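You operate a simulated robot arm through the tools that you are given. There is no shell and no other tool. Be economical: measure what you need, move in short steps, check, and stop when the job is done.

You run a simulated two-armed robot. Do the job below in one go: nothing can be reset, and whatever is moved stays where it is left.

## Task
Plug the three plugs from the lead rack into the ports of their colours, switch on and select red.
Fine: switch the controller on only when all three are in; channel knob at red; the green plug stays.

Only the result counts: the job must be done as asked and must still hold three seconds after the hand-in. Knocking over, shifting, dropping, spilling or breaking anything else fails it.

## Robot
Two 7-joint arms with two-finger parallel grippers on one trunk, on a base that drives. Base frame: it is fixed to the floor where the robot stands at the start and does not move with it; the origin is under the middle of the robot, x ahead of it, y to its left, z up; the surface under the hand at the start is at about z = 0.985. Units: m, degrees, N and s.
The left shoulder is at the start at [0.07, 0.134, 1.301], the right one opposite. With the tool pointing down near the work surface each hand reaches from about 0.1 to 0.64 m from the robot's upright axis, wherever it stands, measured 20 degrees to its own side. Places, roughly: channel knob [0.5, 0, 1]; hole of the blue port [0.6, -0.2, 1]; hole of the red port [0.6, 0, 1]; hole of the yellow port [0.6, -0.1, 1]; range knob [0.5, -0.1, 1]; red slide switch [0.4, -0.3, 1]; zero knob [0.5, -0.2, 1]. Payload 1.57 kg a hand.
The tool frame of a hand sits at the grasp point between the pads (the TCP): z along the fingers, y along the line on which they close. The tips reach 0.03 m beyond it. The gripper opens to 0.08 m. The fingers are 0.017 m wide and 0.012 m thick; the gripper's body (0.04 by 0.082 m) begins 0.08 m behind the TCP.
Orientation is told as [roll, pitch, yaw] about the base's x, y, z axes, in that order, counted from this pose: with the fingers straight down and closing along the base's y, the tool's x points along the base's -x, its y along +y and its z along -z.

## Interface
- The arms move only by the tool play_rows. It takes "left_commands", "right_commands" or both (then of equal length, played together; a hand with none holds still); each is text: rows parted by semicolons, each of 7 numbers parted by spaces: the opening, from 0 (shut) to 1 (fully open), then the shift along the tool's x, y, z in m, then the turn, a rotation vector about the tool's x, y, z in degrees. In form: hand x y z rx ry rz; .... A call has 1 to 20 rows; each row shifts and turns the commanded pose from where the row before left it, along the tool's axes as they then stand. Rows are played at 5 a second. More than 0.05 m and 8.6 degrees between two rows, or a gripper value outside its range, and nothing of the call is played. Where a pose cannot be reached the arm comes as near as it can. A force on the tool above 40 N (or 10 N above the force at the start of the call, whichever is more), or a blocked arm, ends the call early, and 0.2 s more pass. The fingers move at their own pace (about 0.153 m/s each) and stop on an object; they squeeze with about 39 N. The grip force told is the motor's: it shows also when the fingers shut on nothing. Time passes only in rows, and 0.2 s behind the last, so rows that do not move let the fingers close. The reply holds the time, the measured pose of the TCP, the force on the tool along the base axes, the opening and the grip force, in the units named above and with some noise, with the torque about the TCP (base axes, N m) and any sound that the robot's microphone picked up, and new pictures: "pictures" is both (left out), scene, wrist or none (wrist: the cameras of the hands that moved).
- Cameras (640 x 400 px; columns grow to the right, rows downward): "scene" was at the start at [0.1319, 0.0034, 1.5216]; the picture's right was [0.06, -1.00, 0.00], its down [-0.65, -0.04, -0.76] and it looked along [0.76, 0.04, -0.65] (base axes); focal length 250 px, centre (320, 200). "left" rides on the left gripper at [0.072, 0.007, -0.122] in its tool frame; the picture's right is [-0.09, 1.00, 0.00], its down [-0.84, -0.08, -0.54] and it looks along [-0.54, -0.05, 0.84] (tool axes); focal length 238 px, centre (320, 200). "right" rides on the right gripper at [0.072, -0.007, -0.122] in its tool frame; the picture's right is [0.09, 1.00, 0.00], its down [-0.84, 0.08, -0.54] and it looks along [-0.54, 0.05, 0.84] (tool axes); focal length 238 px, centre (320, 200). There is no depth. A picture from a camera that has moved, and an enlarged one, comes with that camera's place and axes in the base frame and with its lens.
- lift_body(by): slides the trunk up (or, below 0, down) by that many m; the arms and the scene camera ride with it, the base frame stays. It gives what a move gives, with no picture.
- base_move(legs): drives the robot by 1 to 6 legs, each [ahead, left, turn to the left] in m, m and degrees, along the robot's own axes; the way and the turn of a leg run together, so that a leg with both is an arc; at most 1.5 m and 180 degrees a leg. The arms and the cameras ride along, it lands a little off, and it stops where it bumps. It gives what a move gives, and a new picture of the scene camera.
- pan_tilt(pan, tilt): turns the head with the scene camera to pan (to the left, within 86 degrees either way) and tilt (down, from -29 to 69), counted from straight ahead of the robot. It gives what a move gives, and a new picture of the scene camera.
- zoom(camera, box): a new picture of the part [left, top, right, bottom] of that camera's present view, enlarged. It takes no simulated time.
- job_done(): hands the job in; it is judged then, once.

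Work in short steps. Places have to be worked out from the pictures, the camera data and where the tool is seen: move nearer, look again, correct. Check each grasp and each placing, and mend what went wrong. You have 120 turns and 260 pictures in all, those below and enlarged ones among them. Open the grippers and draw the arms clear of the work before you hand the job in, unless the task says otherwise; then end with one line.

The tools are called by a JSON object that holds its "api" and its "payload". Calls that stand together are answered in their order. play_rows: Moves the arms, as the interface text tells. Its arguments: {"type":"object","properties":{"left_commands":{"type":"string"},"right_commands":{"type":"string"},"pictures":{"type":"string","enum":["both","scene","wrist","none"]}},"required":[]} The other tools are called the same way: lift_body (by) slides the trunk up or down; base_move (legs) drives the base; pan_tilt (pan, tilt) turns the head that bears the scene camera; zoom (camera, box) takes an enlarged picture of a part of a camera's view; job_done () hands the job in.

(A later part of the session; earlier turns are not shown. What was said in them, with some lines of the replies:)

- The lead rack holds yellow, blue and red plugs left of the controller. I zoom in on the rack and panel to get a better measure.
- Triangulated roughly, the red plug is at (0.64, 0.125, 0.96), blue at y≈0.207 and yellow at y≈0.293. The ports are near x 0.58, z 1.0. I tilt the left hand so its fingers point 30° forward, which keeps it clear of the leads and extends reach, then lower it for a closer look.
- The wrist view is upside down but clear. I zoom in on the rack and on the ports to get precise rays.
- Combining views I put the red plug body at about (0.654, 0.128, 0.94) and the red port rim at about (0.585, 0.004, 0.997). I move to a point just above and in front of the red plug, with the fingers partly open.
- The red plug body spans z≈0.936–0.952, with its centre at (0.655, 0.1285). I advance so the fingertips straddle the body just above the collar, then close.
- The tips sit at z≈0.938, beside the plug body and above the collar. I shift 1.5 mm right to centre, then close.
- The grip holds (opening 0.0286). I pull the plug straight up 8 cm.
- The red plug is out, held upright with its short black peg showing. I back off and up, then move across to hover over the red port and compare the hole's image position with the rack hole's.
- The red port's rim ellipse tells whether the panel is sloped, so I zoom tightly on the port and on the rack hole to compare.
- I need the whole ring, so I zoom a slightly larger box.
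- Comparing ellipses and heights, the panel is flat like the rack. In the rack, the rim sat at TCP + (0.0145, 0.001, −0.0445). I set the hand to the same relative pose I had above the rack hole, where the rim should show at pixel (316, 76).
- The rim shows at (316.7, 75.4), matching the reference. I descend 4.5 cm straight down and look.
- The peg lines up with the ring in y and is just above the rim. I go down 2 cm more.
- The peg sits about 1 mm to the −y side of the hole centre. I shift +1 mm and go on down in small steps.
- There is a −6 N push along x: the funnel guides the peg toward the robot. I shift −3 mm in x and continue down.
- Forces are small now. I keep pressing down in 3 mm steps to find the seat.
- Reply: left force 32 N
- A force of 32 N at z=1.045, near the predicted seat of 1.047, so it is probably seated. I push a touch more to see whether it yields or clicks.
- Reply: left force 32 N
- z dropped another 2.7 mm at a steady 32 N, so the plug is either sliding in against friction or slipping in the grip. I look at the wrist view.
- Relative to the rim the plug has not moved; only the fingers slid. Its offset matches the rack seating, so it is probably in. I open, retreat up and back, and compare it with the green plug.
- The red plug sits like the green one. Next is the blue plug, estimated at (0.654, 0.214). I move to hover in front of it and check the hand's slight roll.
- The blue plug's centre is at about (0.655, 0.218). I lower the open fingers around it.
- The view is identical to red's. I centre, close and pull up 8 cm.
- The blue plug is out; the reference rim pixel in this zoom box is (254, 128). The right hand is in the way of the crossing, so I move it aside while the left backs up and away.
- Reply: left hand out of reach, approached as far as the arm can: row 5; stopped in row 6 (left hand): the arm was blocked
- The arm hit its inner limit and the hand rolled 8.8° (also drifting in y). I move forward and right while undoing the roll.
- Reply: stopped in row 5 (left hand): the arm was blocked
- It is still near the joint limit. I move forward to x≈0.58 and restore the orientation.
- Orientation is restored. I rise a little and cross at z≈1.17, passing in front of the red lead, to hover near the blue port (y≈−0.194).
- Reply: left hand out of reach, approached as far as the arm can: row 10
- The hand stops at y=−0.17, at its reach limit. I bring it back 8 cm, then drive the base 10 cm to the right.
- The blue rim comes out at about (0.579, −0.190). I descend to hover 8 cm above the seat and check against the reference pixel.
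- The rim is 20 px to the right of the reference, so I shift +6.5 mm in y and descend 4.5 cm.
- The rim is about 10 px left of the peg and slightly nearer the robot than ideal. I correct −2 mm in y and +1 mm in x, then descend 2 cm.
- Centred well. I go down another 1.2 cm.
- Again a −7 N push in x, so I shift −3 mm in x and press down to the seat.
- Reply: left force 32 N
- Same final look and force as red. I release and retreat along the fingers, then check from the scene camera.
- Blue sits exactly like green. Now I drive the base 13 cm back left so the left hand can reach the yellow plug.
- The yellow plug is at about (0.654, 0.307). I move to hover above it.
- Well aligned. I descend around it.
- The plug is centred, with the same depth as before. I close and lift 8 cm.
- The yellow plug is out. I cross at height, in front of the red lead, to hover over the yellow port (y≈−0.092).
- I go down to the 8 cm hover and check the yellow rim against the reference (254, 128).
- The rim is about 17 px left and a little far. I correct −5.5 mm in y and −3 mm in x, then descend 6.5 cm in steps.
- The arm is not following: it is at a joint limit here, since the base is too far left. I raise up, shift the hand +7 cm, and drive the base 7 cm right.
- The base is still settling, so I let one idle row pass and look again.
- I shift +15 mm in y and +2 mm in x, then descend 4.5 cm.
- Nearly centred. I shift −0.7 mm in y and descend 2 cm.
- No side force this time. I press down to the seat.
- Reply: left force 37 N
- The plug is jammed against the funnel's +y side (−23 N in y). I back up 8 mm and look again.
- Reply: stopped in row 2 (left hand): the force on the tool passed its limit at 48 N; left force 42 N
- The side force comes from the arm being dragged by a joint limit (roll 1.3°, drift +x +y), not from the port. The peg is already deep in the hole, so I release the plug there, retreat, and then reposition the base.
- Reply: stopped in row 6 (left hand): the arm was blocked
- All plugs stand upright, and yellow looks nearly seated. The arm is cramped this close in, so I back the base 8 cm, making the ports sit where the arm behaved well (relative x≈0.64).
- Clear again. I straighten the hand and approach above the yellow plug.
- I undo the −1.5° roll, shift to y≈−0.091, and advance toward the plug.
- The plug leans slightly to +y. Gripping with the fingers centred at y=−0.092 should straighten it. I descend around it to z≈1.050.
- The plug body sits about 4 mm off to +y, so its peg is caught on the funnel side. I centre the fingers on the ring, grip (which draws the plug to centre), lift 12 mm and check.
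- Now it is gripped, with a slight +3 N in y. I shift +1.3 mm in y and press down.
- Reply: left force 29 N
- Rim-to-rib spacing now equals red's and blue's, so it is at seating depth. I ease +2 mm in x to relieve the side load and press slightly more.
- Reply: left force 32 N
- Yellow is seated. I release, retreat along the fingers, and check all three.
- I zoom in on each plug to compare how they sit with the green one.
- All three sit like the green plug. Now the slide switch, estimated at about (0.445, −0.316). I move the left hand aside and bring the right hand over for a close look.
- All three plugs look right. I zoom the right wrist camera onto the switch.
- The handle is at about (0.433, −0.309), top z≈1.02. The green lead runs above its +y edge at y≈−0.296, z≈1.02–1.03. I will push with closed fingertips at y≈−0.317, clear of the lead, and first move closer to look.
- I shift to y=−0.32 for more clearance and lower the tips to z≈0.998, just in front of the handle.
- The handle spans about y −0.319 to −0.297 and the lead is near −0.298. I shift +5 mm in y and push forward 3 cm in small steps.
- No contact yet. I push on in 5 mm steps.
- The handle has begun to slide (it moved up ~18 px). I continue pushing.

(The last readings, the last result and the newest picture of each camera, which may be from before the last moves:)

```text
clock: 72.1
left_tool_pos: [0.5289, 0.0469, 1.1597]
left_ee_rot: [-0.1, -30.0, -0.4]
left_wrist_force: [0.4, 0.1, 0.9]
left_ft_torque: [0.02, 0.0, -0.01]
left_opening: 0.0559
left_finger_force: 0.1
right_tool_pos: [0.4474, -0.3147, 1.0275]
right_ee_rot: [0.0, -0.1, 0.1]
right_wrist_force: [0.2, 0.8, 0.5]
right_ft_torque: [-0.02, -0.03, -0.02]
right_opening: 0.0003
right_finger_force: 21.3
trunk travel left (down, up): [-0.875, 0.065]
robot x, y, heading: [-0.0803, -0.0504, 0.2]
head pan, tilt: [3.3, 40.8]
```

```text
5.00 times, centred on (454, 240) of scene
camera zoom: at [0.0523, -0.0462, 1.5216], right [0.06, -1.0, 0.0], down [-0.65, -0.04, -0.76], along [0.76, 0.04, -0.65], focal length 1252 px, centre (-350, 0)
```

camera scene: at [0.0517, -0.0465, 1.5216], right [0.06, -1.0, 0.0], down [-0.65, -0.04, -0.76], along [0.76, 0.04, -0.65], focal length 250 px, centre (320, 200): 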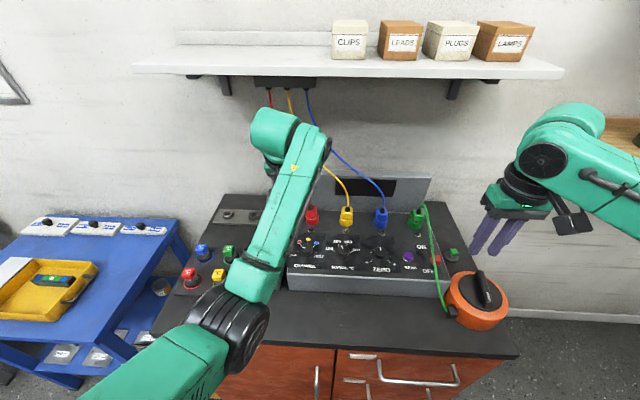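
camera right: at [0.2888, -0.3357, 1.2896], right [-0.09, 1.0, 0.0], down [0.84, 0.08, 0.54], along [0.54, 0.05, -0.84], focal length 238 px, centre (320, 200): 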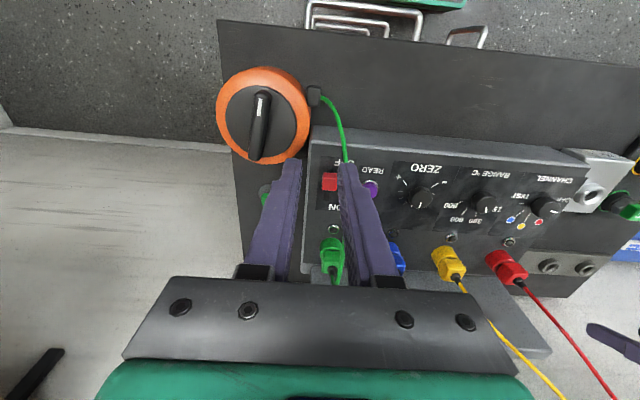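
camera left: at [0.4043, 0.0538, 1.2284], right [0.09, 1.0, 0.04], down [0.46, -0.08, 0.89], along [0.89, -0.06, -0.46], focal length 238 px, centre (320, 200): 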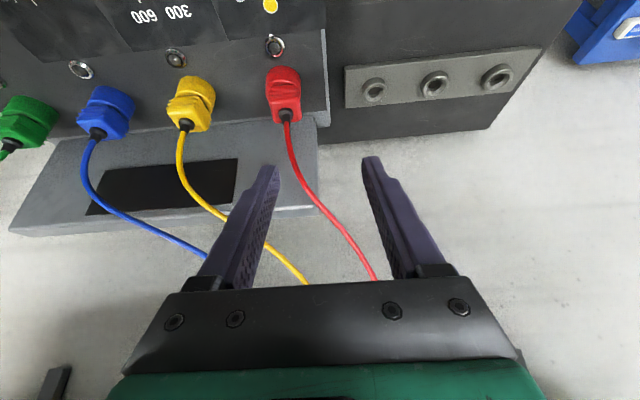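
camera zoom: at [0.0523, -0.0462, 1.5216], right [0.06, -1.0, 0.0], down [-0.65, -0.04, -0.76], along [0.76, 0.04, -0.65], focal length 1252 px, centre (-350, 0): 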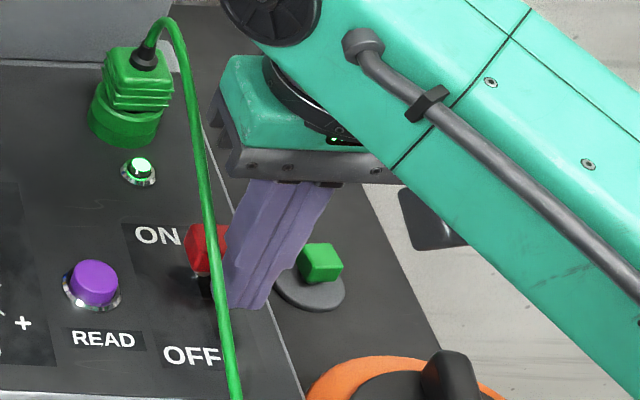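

The green port's lamp is now lit, so the controller is on. I nudge 4 mm more toward the end stop, then lift away and view the whole panel.

{"api": "play_rows", "payload": {"right_commands": "0 -0.002 0 0 0 0 0;0 -0.002 0 0 0 0 0;0 0.006 0 0 0 0 0;0 0.003 -0.003 -0.03 0 0 0;0 0 0 -0.045 0 0 0;0 0.01 -0.04 -0.02 0 0 0;0 0.02 -0.04 0 0 0 0;0 0.02 -0.04 0 0 0 0;0 0 0 0 0 0 0", "pictures": "scene"}}

{"api": "zoom", "payload": {"camera": "scene", "box": [270, 160, 510, 310]}}

```text
clock: 74.1
left_tool_pos: [0.5301, 0.0475, 1.1578]
left_ee_rot: [0.0, -29.8, -0.3]
left_wrist_force: [-0.4, 1.1, -0.4]
left_ft_torque: [-0.02, 0.0, 0.02]
left_opening: 0.0562
left_finger_force: 0.0
right_tool_pos: [0.3943, -0.4378, 1.1225]
right_ee_rot: [0.0, 0.0, 0.0]
right_wrist_force: [0.9, 0.7, -0.2]
right_ft_torque: [0.03, 0.03, -0.03]
right_opening: 0.0
right_finger_force: 21.4
trunk travel left (down, up): [-0.875, 0.065]
robot x, y, heading: [-0.0827, -0.0507, -0.1]
head pan, tilt: [3.3, 40.8]
camera scene: at [0.053, -0.0454, 1.5215], right [0.06, -1.0, 0.0], down [-0.65, -0.04, -0.76], along [0.76, 0.04, -0.65], focal length 250 px, centre (320, 200)
```

scene: 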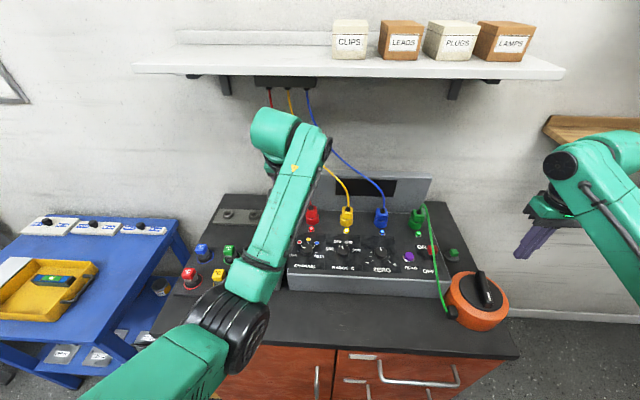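

```text
2.67 times, centred on (390, 235) of scene
camera zoom: at [0.053, -0.0454, 1.5215], right [0.06, -1.0, 0.0], down [-0.65, -0.04, -0.76], along [0.76, 0.04, -0.65], focal length 668 px, centre (133, 107)
```

zoom: 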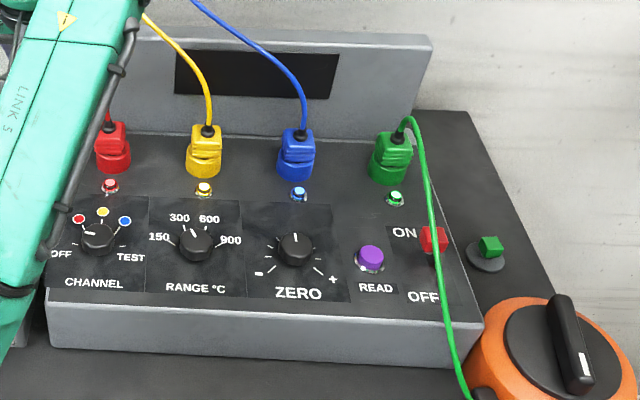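

All four lamps are lit, and the channel knob still points near OFF. I set the left hand upright again and bring it above the channel knob for a close look.

{"api": "play_rows", "payload": {"left_commands": "0.7 0 0 0 0 7.5 0;0.7 0 0 0 0 7.5 0;0.7 0 0 0 0 7.5 0;0.7 0 0 0 0 7.5 0;0.7 0.04 0 0 0 0 0;0.7 0.04 -0.015 0 0 0 0;0.7 0.01 -0.02 0 0 0 0;0.7 0 0 0 0 0 0", "pictures": "wrist"}}

{"api": "zoom", "payload": {"camera": "left", "box": [200, 80, 440, 230]}}

```text
clock: 75.9
left_tool_pos: [0.4894, -0.0001, 1.1542]
left_ee_rot: [-0.1, 0.1, -0.4]
left_wrist_force: [-0.5, 0.0, -0.2]
left_ft_torque: [-0.01, -0.02, -0.01]
left_opening: 0.0559
left_finger_force: 0.0
left hand out of reach, approached as far as the arm can: row 4, 5, 6, 7
right_tool_pos: [0.3929, -0.4382, 1.1227]
right_ee_rot: [0.0, 0.0, 0.2]
right_wrist_force: [-0.4, 0.6, 0.2]
right_ft_torque: [-0.02, 0.01, 0.01]
right_opening: 0.0
right_finger_force: 20.5
trunk travel left (down, up): [-0.875, 0.065]
robot x, y, heading: [-0.0792, -0.0467, 0.1]
head pan, tilt: [3.3, 40.8]
camera left: at [0.4166, 0.0073, 1.2753], right [0.1, 1.0, 0.0], down [0.84, -0.08, 0.54], along [0.54, -0.05, -0.84], focal length 238 px, centre (320, 200)
```

left: 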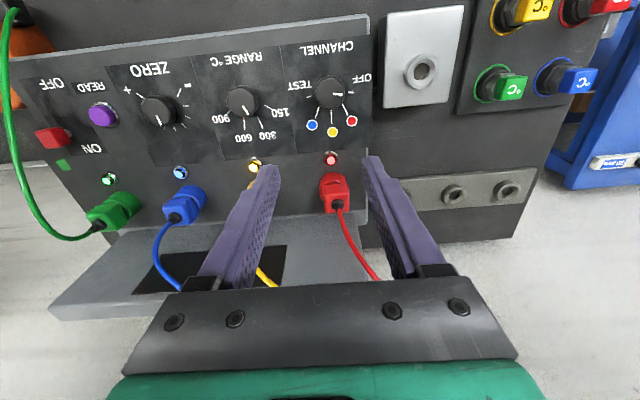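

```text
2.67 times, centred on (320, 155) of left
camera zoom: at [0.4166, 0.0073, 1.2753], right [0.1, 1.0, 0.0], down [0.84, -0.08, 0.54], along [0.54, -0.05, -0.84], focal length 636 px, centre (320, 320)
```

zoom: 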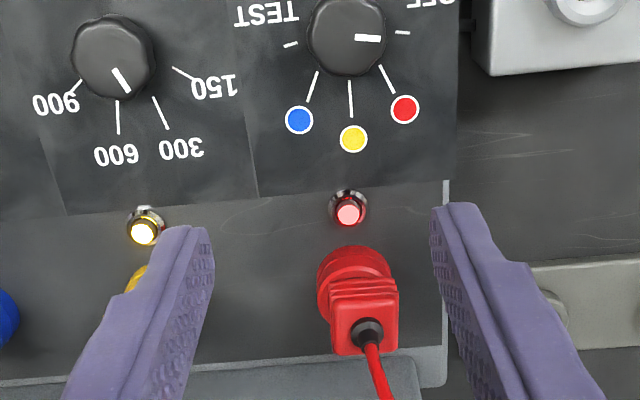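

The knob view is clear: the pointer is at OFF (about 80° from ahead) and red lies about 40° clockwise. The left arm cannot get lower in here, so I retreat it to the left and use the right hand, which is in a good posture.

{"api": "play_rows", "payload": {"left_commands": "0.7 0 0.02 -0.03 0 0 0;0.7 0 0.045 -0.01 0 0 0;0.7 0 0.045 0 0 0 0;0.7 0 0.045 0 0 0 0;0.7 0 0.045 0 0 0 0;0.7 0 0.04 0 0 0 0;0.7 0 0 0 0 0 0", "right_commands": "0 0 0 -0.04 0 0 0;0 0 0 -0.04 0 0 0;0.6 -0.008 0.045 0 0 0 0;0.6 -0.008 0.045 0 0 0 0;0.6 -0.008 0.045 0 0 0 0;0.6 -0.008 0.045 0 0 0 0;0.6 0 0 0 0 0 0", "pictures": "scene"}}

```text
clock: 77.5
left_tool_pos: [0.4981, 0.2398, 1.1921]
left_ee_rot: [0.0, 0.1, -0.5]
left_wrist_force: [0.2, -0.1, 0.0]
left_ft_torque: [0.0, -0.02, 0.0]
left_opening: 0.0561
left_finger_force: 0.0
left hand out of reach, approached as far as the arm can: row 1
right_tool_pos: [0.4248, -0.2596, 1.2032]
right_ee_rot: [0.0, 0.0, 0.0]
right_wrist_force: [-0.3, -1.2, -0.2]
right_ft_torque: [0.01, -0.01, -0.02]
right_opening: 0.0479
right_finger_force: 0.1
trunk travel left (down, up): [-0.875, 0.065]
robot x, y, heading: [-0.0816, -0.0482, -0.1]
head pan, tilt: [3.3, 40.8]
camera scene: at [0.0524, -0.0474, 1.5216], right [0.06, -1.0, 0.0], down [-0.65, -0.04, -0.76], along [0.76, 0.04, -0.65], focal length 250 px, centre (320, 200)
```

scene: 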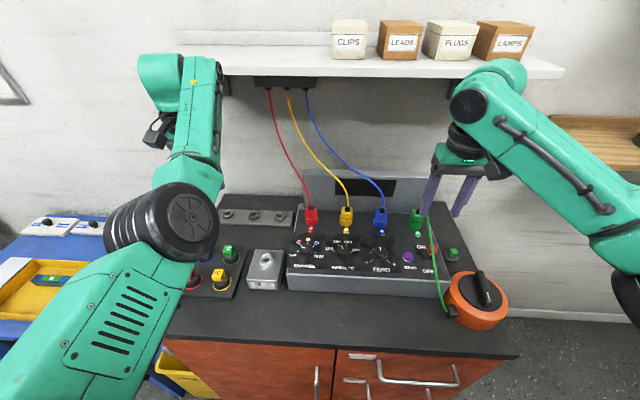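

Now the right hand crosses to above the channel knob.

{"api": "play_rows", "payload": {"right_commands": "0.6 -0.0035 0.045 0.01 0 0 0;0.6 -0.0035 0.045 0.01 0 0 0;0.6 -0.0035 0.045 0.01 0 0 0;0.6 -0.0035 0.045 0.01 0 0 0;0.6 -0.0035 0.045 0.01 0 0 0;0.6 -0.0035 0.045 0.01 0 0 0;0.6 0 0 0 0 0 0", "pictures": "wrist"}}

{"api": "zoom", "payload": {"camera": "right", "box": [240, 100, 400, 200]}}

```text
clock: 79.1
left_tool_pos: [0.4967, 0.2405, 1.1931]
left_ee_rot: [0.0, 0.0, -0.3]
left_wrist_force: [-0.6, -0.1, -0.6]
left_ft_torque: [-0.02, -0.01, 0.01]
left_opening: 0.0559
left_finger_force: 0.2
right_tool_pos: [0.4454, 0.0122, 1.1411]
right_ee_rot: [0.0, 0.0, 0.0]
right_wrist_force: [0.5, 0.1, -0.1]
right_ft_torque: [-0.02, 0.0, 0.0]
right_opening: 0.0483
right_finger_force: 0.1
trunk travel left (down, up): [-0.875, 0.065]
robot x, y, heading: [-0.076, -0.0478, -0.2]
head pan, tilt: [3.3, 40.8]
camera right: at [0.3733, 0.0072, 1.2637], right [-0.09, 1.0, 0.0], down [0.84, 0.08, 0.54], along [0.54, 0.05, -0.84], focal length 238 px, centre (320, 200)
```

right: 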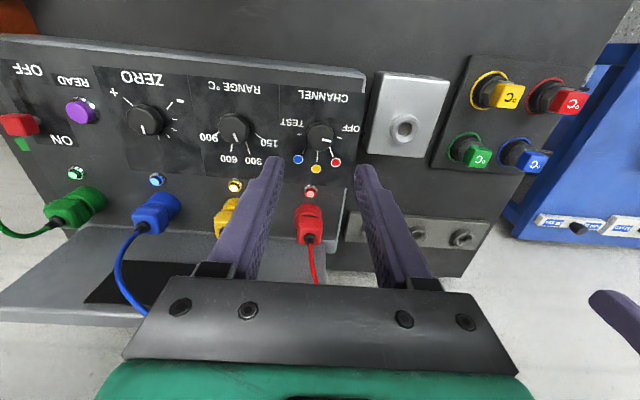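

```text
4.00 times, centred on (320, 150) of right
camera zoom: at [0.3733, 0.0072, 1.2637], right [-0.09, 1.0, 0.0], down [0.84, 0.08, 0.54], along [0.54, 0.05, -0.84], focal length 953 px, centre (320, 400)
```

zoom: 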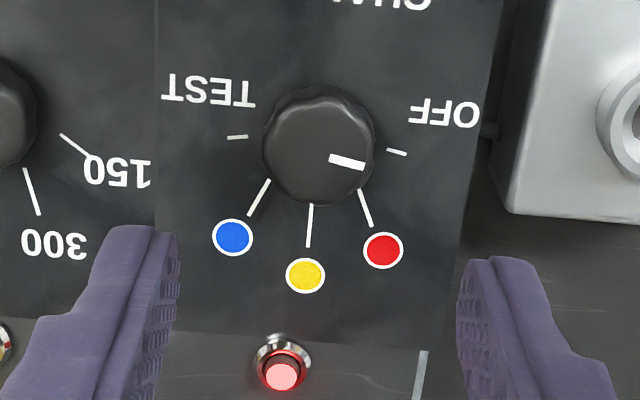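

The knob centre is about (0.458, 0.014), diameter about 31 mm. I lower to just above it and recheck the centring.

{"api": "play_rows", "payload": {"right_commands": "0.58 -0.006 0.0011 0.04 0 0 0;0.58 -0.006 0.0011 0.04 0 0 0;0.58 0 0 0 0 0 0", "pictures": "none"}}

{"api": "zoom", "payload": {"camera": "right", "box": [200, 80, 440, 230]}}

{"api": "zoom", "payload": {"camera": "scene", "box": [260, 200, 388, 280]}}

```text
clock: 79.9
left_tool_pos: [0.4968, 0.2406, 1.1924]
left_ee_rot: [-0.1, 0.1, -0.4]
left_wrist_force: [-0.7, -0.1, 1.0]
left_ft_torque: [-0.01, 0.0, 0.0]
left_opening: 0.0562
left_finger_force: 0.0
right_tool_pos: [0.4586, 0.016, 1.0615]
right_ee_rot: [-0.1, -0.1, 0.1]
right_wrist_force: [0.3, 0.6, 0.0]
right_ft_torque: [0.02, -0.06, 0.01]
right_opening: 0.0462
right_finger_force: 0.0
trunk travel left (down, up): [-0.875, 0.065]
robot x, y, heading: [-0.0799, -0.0491, -0.1]
head pan, tilt: [3.3, 40.8]
```

```text
2.67 times, centred on (320, 155) of right
camera zoom: at [0.3853, 0.0094, 1.1833], right [-0.09, 1.0, 0.0], down [0.84, 0.08, 0.54], along [0.54, 0.05, -0.84], focal length 636 px, centre (320, 320)
```

zoom: 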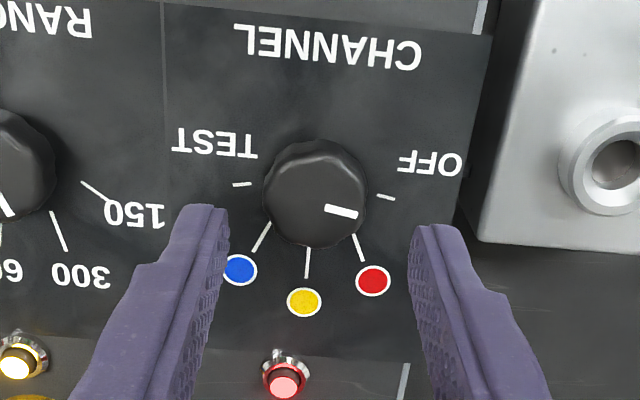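

```text
5.00 times, centred on (324, 240) of scene
camera zoom: at [0.052, -0.0466, 1.5216], right [0.06, -1.0, 0.0], down [-0.65, -0.04, -0.76], along [0.76, 0.04, -0.65], focal length 1252 px, centre (300, 0)
```

zoom: 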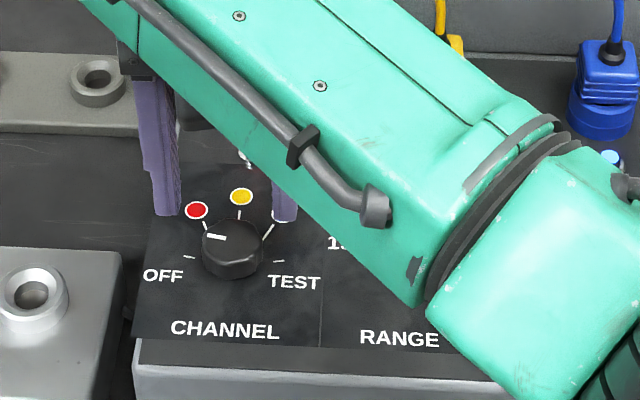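

Triangulating gives a knob top at z≈1.015, x≈0.4525. I shift −6 mm in x, lower to TCP z≈1.027, and look before closing.

{"api": "play_rows", "payload": {"right_commands": "0.58 0.006 -0.002 0.012 0 0 0;0.58 0 0 0.012 0 0 0;0.58 0 0 0.01 0 0 0;0.58 0 0 0 0 0 0", "pictures": "none"}}

{"api": "zoom", "payload": {"camera": "right", "box": [200, 80, 440, 230]}}

{"api": "zoom", "payload": {"camera": "scene", "box": [260, 200, 388, 280]}}

```text
clock: 80.9
left_tool_pos: [0.4965, 0.2417, 1.1916]
left_ee_rot: [0.0, 0.1, -0.3]
left_wrist_force: [-0.1, -0.6, 1.4]
left_ft_torque: [0.0, -0.02, 0.0]
left_opening: 0.056
left_finger_force: 0.1
right_tool_pos: [0.4521, 0.013, 1.0283]
right_ee_rot: [0.0, 0.0, 0.1]
right_wrist_force: [0.5, 0.6, 0.4]
right_ft_torque: [-0.02, -0.01, 0.03]
right_opening: 0.0463
right_finger_force: 0.2
trunk travel left (down, up): [-0.875, 0.065]
robot x, y, heading: [-0.0768, -0.0472, -0.0]
head pan, tilt: [3.3, 40.8]
```

```text
2.67 times, centred on (320, 155) of right
camera zoom: at [0.3792, 0.0076, 1.1499], right [-0.09, 1.0, 0.0], down [0.84, 0.08, 0.54], along [0.54, 0.05, -0.84], focal length 636 px, centre (320, 320)
```

zoom: 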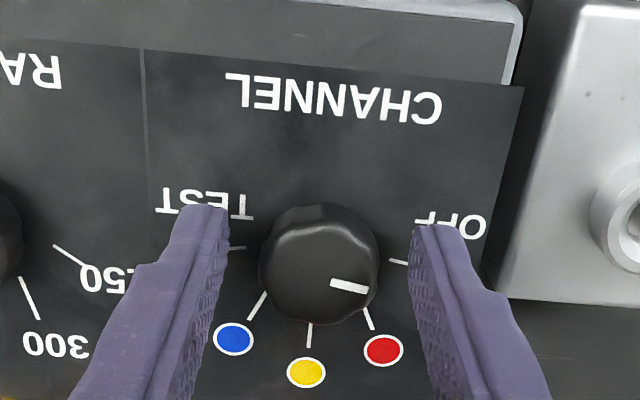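

```text
5.00 times, centred on (324, 240) of scene
camera zoom: at [0.0525, -0.046, 1.5215], right [0.06, -1.0, 0.0], down [-0.65, -0.04, -0.76], along [0.76, 0.04, -0.65], focal length 1252 px, centre (300, 0)
```

zoom: 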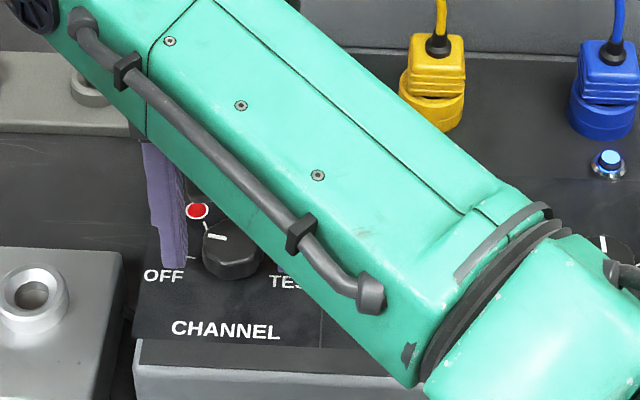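

The knob is centred between the fingers. I close on it.

{"api": "play_rows", "payload": {"right_commands": "0.3 0 0 0 0 0 0;0.3 0 0 0 0 0 0;0.3 0 0 0 0 0 0", "pictures": "none"}}

{"api": "zoom", "payload": {"camera": "right", "box": [200, 80, 440, 230]}}

```text
clock: 81.7
left_tool_pos: [0.4963, 0.2415, 1.192]
left_ee_rot: [-0.1, 0.1, -0.3]
left_wrist_force: [-0.5, 0.6, 0.2]
left_ft_torque: [0.0, 0.01, 0.0]
left_opening: 0.056
left_finger_force: 0.1
right_tool_pos: [0.4511, 0.0127, 1.0291]
right_ee_rot: [0.0, 0.0, 0.2]
right_wrist_force: [-1.0, 2.4, -0.8]
right_ft_torque: [0.1, -0.13, 0.02]
right_opening: 0.0305
right_finger_force: 39.8
trunk travel left (down, up): [-0.875, 0.065]
robot x, y, heading: [-0.0821, -0.05, -0.3]
head pan, tilt: [3.3, 40.8]
```

```text
2.67 times, centred on (320, 155) of right
camera zoom: at [0.3792, 0.0082, 1.15], right [-0.09, 1.0, 0.0], down [0.84, 0.08, 0.54], along [0.54, 0.05, -0.84], focal length 636 px, centre (320, 320)
```

zoom: 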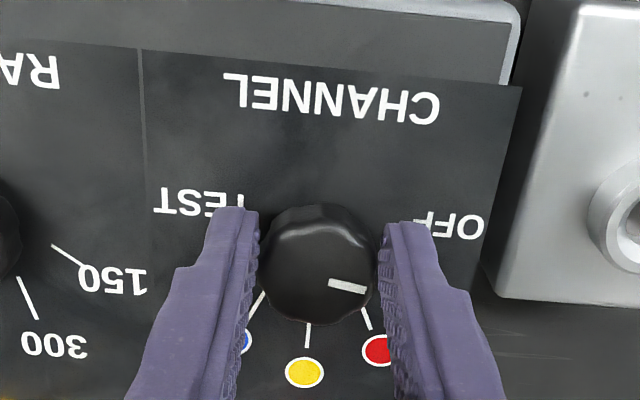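

It is gripped (30.5 mm) with little side load. I turn the knob clockwise by 40° in 8° steps.

{"api": "play_rows", "payload": {"right_commands": "0.3 0 0 0 0 0 8;0.3 0 0 0 0 0 8;0.3 0 0 0 0 0 8;0.3 0 0 0 0 0 8;0.3 0 0 0 0 0 8;0.3 0 0 0 0 0 0;0.3 0 0 0 0 0 0", "pictures": "wrist"}}

{"api": "zoom", "payload": {"camera": "right", "box": [200, 80, 440, 230]}}

```text
clock: 83.3
left_tool_pos: [0.498, 0.2474, 1.1907]
left_ee_rot: [-0.4, 0.2, -0.4]
left_wrist_force: [-0.6, 1.0, 0.5]
left_ft_torque: [0.02, 0.01, -0.03]
left_opening: 0.0561
left_finger_force: 0.0
right_tool_pos: [0.4523, 0.018, 1.0295]
right_ee_rot: [0.0, -0.2, -39.9]
right_wrist_force: [8.6, 19.3, 7.0]
right_ft_torque: [0.87, 0.0, 0.17]
right_opening: 0.0306
right_finger_force: 40.2
trunk travel left (down, up): [-0.875, 0.065]
robot x, y, heading: [-0.0793, -0.0492, 0.2]
head pan, tilt: [3.3, 40.8]
camera right: at [0.3929, 0.0609, 1.1497], right [0.57, 0.82, 0.0], down [0.69, -0.48, 0.55], along [0.45, -0.31, -0.84], focal length 238 px, centre (320, 200)
```

right: 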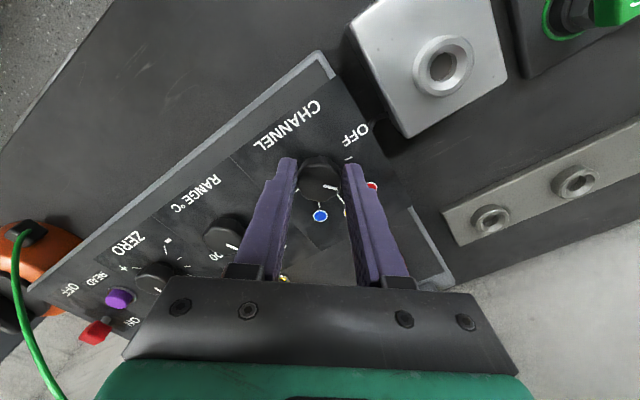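

```text
2.67 times, centred on (320, 155) of right
camera zoom: at [0.3929, 0.0609, 1.1497], right [0.57, 0.82, 0.0], down [0.69, -0.48, 0.55], along [0.45, -0.31, -0.84], focal length 636 px, centre (320, 320)
```

zoom: 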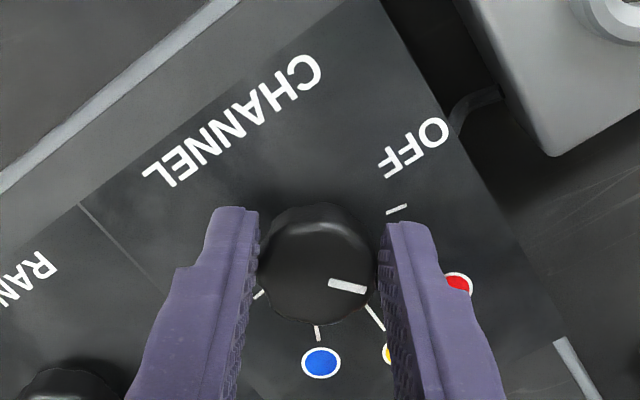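

The knob turned with the hand, with some lateral load. I release, lift clear, turn the hand back, and check the pointer.

{"api": "play_rows", "payload": {"right_commands": "0.58 0 0 0 0 0 0;0.58 0 0 0 0 0 0;0.58 0 0 -0.03 0 0 0;0.58 0 0 -0.04 0 0 -8;0.58 0 0 -0.03 0 0 -8;0.58 0 0 0 0 0 -8;0.58 0 0 0 0 0 -8;0.58 0.012 0 0 0 0 -8;0.58 0 0 0 0 0 0", "pictures": "none"}}

{"api": "zoom", "payload": {"camera": "right", "box": [240, 100, 400, 200]}}

```text
clock: 85.3
left_tool_pos: [0.4972, 0.2416, 1.1927]
left_ee_rot: [-0.1, 0.1, -0.4]
left_wrist_force: [-0.3, -0.4, 0.2]
left_ft_torque: [-0.01, 0.02, -0.01]
left_opening: 0.0558
left_finger_force: 0.0
right_tool_pos: [0.4392, 0.0166, 1.1273]
right_ee_rot: [0.0, 0.0, 0.2]
right_wrist_force: [0.8, 0.2, -0.1]
right_ft_torque: [-0.01, -0.02, -0.03]
right_opening: 0.0464
right_finger_force: 0.1
trunk travel left (down, up): [-0.875, 0.065]
robot x, y, heading: [-0.0774, -0.0502, -0.3]
head pan, tilt: [3.3, 40.8]
```

```text
4.00 times, centred on (320, 150) of right
camera zoom: at [0.3668, 0.0096, 1.2502], right [-0.1, 1.0, 0.0], down [0.84, 0.08, 0.54], along [0.54, 0.05, -0.84], focal length 953 px, centre (320, 400)
```

zoom: 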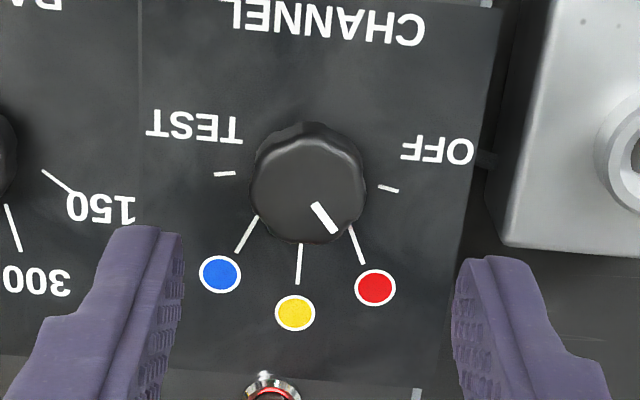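

The pointer now reads about 39°, aimed at the inner end of the red tick (≈39°), halfway between OFF (80°) and yellow (0°). I withdraw the right arm and check everything in the scene view.

{"api": "play_rows", "payload": {"right_commands": "0.5 0 -0.02 -0.04 0 0 0;0.5 0.01 -0.045 -0.01 0 0 0;0.5 0.01 -0.045 -0.01 0 0 0;0.5 0.01 -0.045 -0.01 0 0 0;0.5 0.01 -0.045 -0.01 0 0 0;0.5 0.01 -0.045 0 0 0 0;0.5 0.01 -0.045 0 0 0 0;0.5 0.01 -0.045 0 0 0 0;0.5 0 0 0 0 0 0", "pictures": "scene"}}

{"api": "zoom", "payload": {"camera": "scene", "box": [270, 170, 490, 308]}}

{"api": "zoom", "payload": {"camera": "scene", "box": [280, 225, 344, 265]}}

```text
clock: 87.3
left_tool_pos: [0.4979, 0.2421, 1.1921]
left_ee_rot: [0.0, 0.1, -0.4]
left_wrist_force: [-0.1, 0.4, 0.1]
left_ft_torque: [0.01, 0.01, 0.02]
left_opening: 0.0558
left_finger_force: 0.0
right_tool_pos: [0.3704, -0.321, 1.2082]
right_ee_rot: [0.0, 0.0, 0.1]
right_wrist_force: [0.2, -0.2, -0.3]
right_ft_torque: [0.0, 0.01, 0.02]
right_opening: 0.0398
right_finger_force: 0.1
trunk travel left (down, up): [-0.875, 0.065]
robot x, y, heading: [-0.0764, -0.0525, -0.0]
head pan, tilt: [3.3, 40.8]
camera scene: at [0.0528, -0.0453, 1.5215], right [0.06, -1.0, 0.0], down [-0.65, -0.04, -0.76], along [0.76, 0.04, -0.65], focal length 250 px, centre (320, 200)
```

scene: 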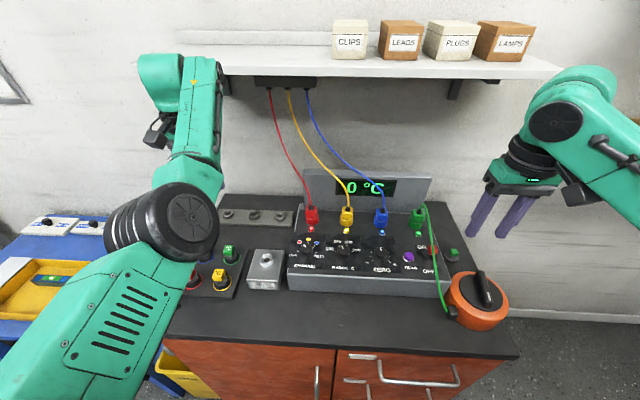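

```text
2.90 times, centred on (380, 239) of scene
camera zoom: at [0.0528, -0.0453, 1.5215], right [0.06, -1.0, 0.0], down [-0.65, -0.04, -0.76], along [0.76, 0.04, -0.65], focal length 726 px, centre (146, 87)
```

zoom: 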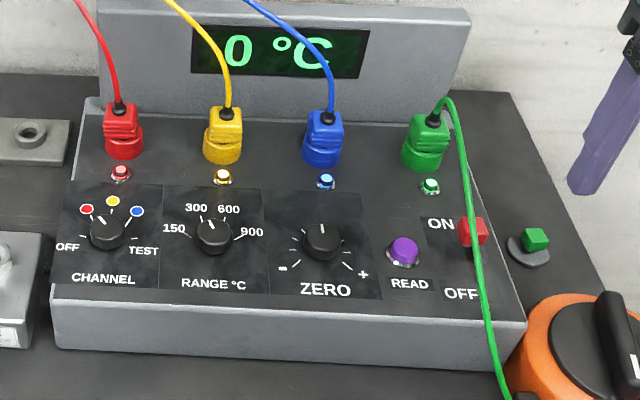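

```text
10.00 times, centred on (312, 245) of scene
camera zoom: at [0.0528, -0.0453, 1.5215], right [0.06, -1.0, 0.0], down [-0.65, -0.04, -0.76], along [0.76, 0.04, -0.65], focal length 2504 px, centre (400, -250)
```

zoom: 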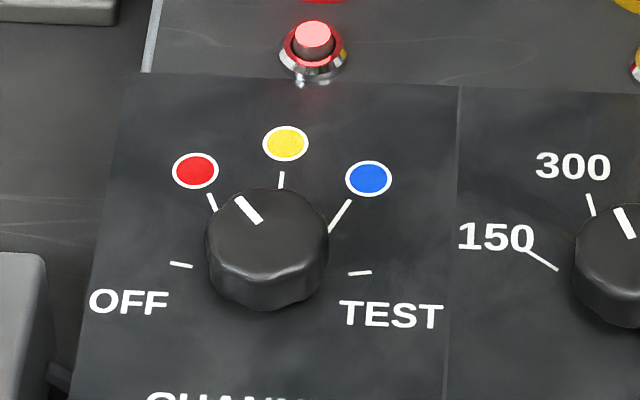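

The display reads "0 °C", all the lamps are lit, the slide is at ON and the pointer is on red. I raise both open hands further clear and hand in.

{"api": "play_rows", "payload": {"left_commands": "0.7 0 0.01 -0.03 0 0 0;0.7 0 0.01 -0.03 0 0 0;0.7 0 0 0 0 0 0", "right_commands": "0.7 0.02 -0.02 -0.04 0 0 0;0.7 0.02 -0.02 -0.04 0 0 0;0.7 0 0 0 0 0 0", "pictures": "scene"}}

```text
clock: 88.1
left_tool_pos: [0.4996, 0.2621, 1.2473]
left_ee_rot: [-0.3, -0.3, 0.2]
left_wrist_force: [-0.1, 0.6, 0.0]
left_ft_torque: [0.01, 0.04, 0.0]
left_opening: 0.0562
left_finger_force: 0.0
left hand out of reach, approached as far as the arm can: row 2
right_tool_pos: [0.3304, -0.3606, 1.2878]
right_ee_rot: [0.1, 0.1, 0.1]
right_wrist_force: [-0.6, 0.5, -0.2]
right_ft_torque: [0.02, 0.0, -0.02]
right_opening: 0.0559
right_finger_force: 0.0
trunk travel left (down, up): [-0.875, 0.065]
robot x, y, heading: [-0.08, -0.0458, -0.1]
head pan, tilt: [3.3, 40.8]
camera scene: at [0.0545, -0.0454, 1.5213], right [0.06, -1.0, 0.0], down [-0.65, -0.04, -0.76], along [0.75, 0.04, -0.65], focal length 250 px, centre (320, 200)
```

scene: 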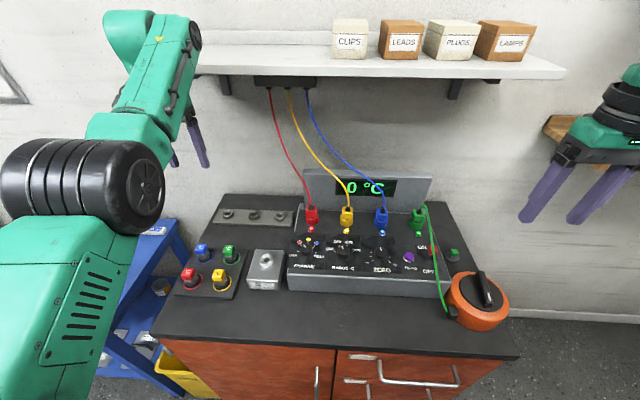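

Everything is in place, the hands are open and the arms are clear, so I hand in.

{"api": "job_done", "payload": {}}

```text
The job is handed in.
```

The red, blue and yellow plugs are in their matching ports, the controller was switched on only after all three were in, the channel knob is at red, and the green plug was not touched.
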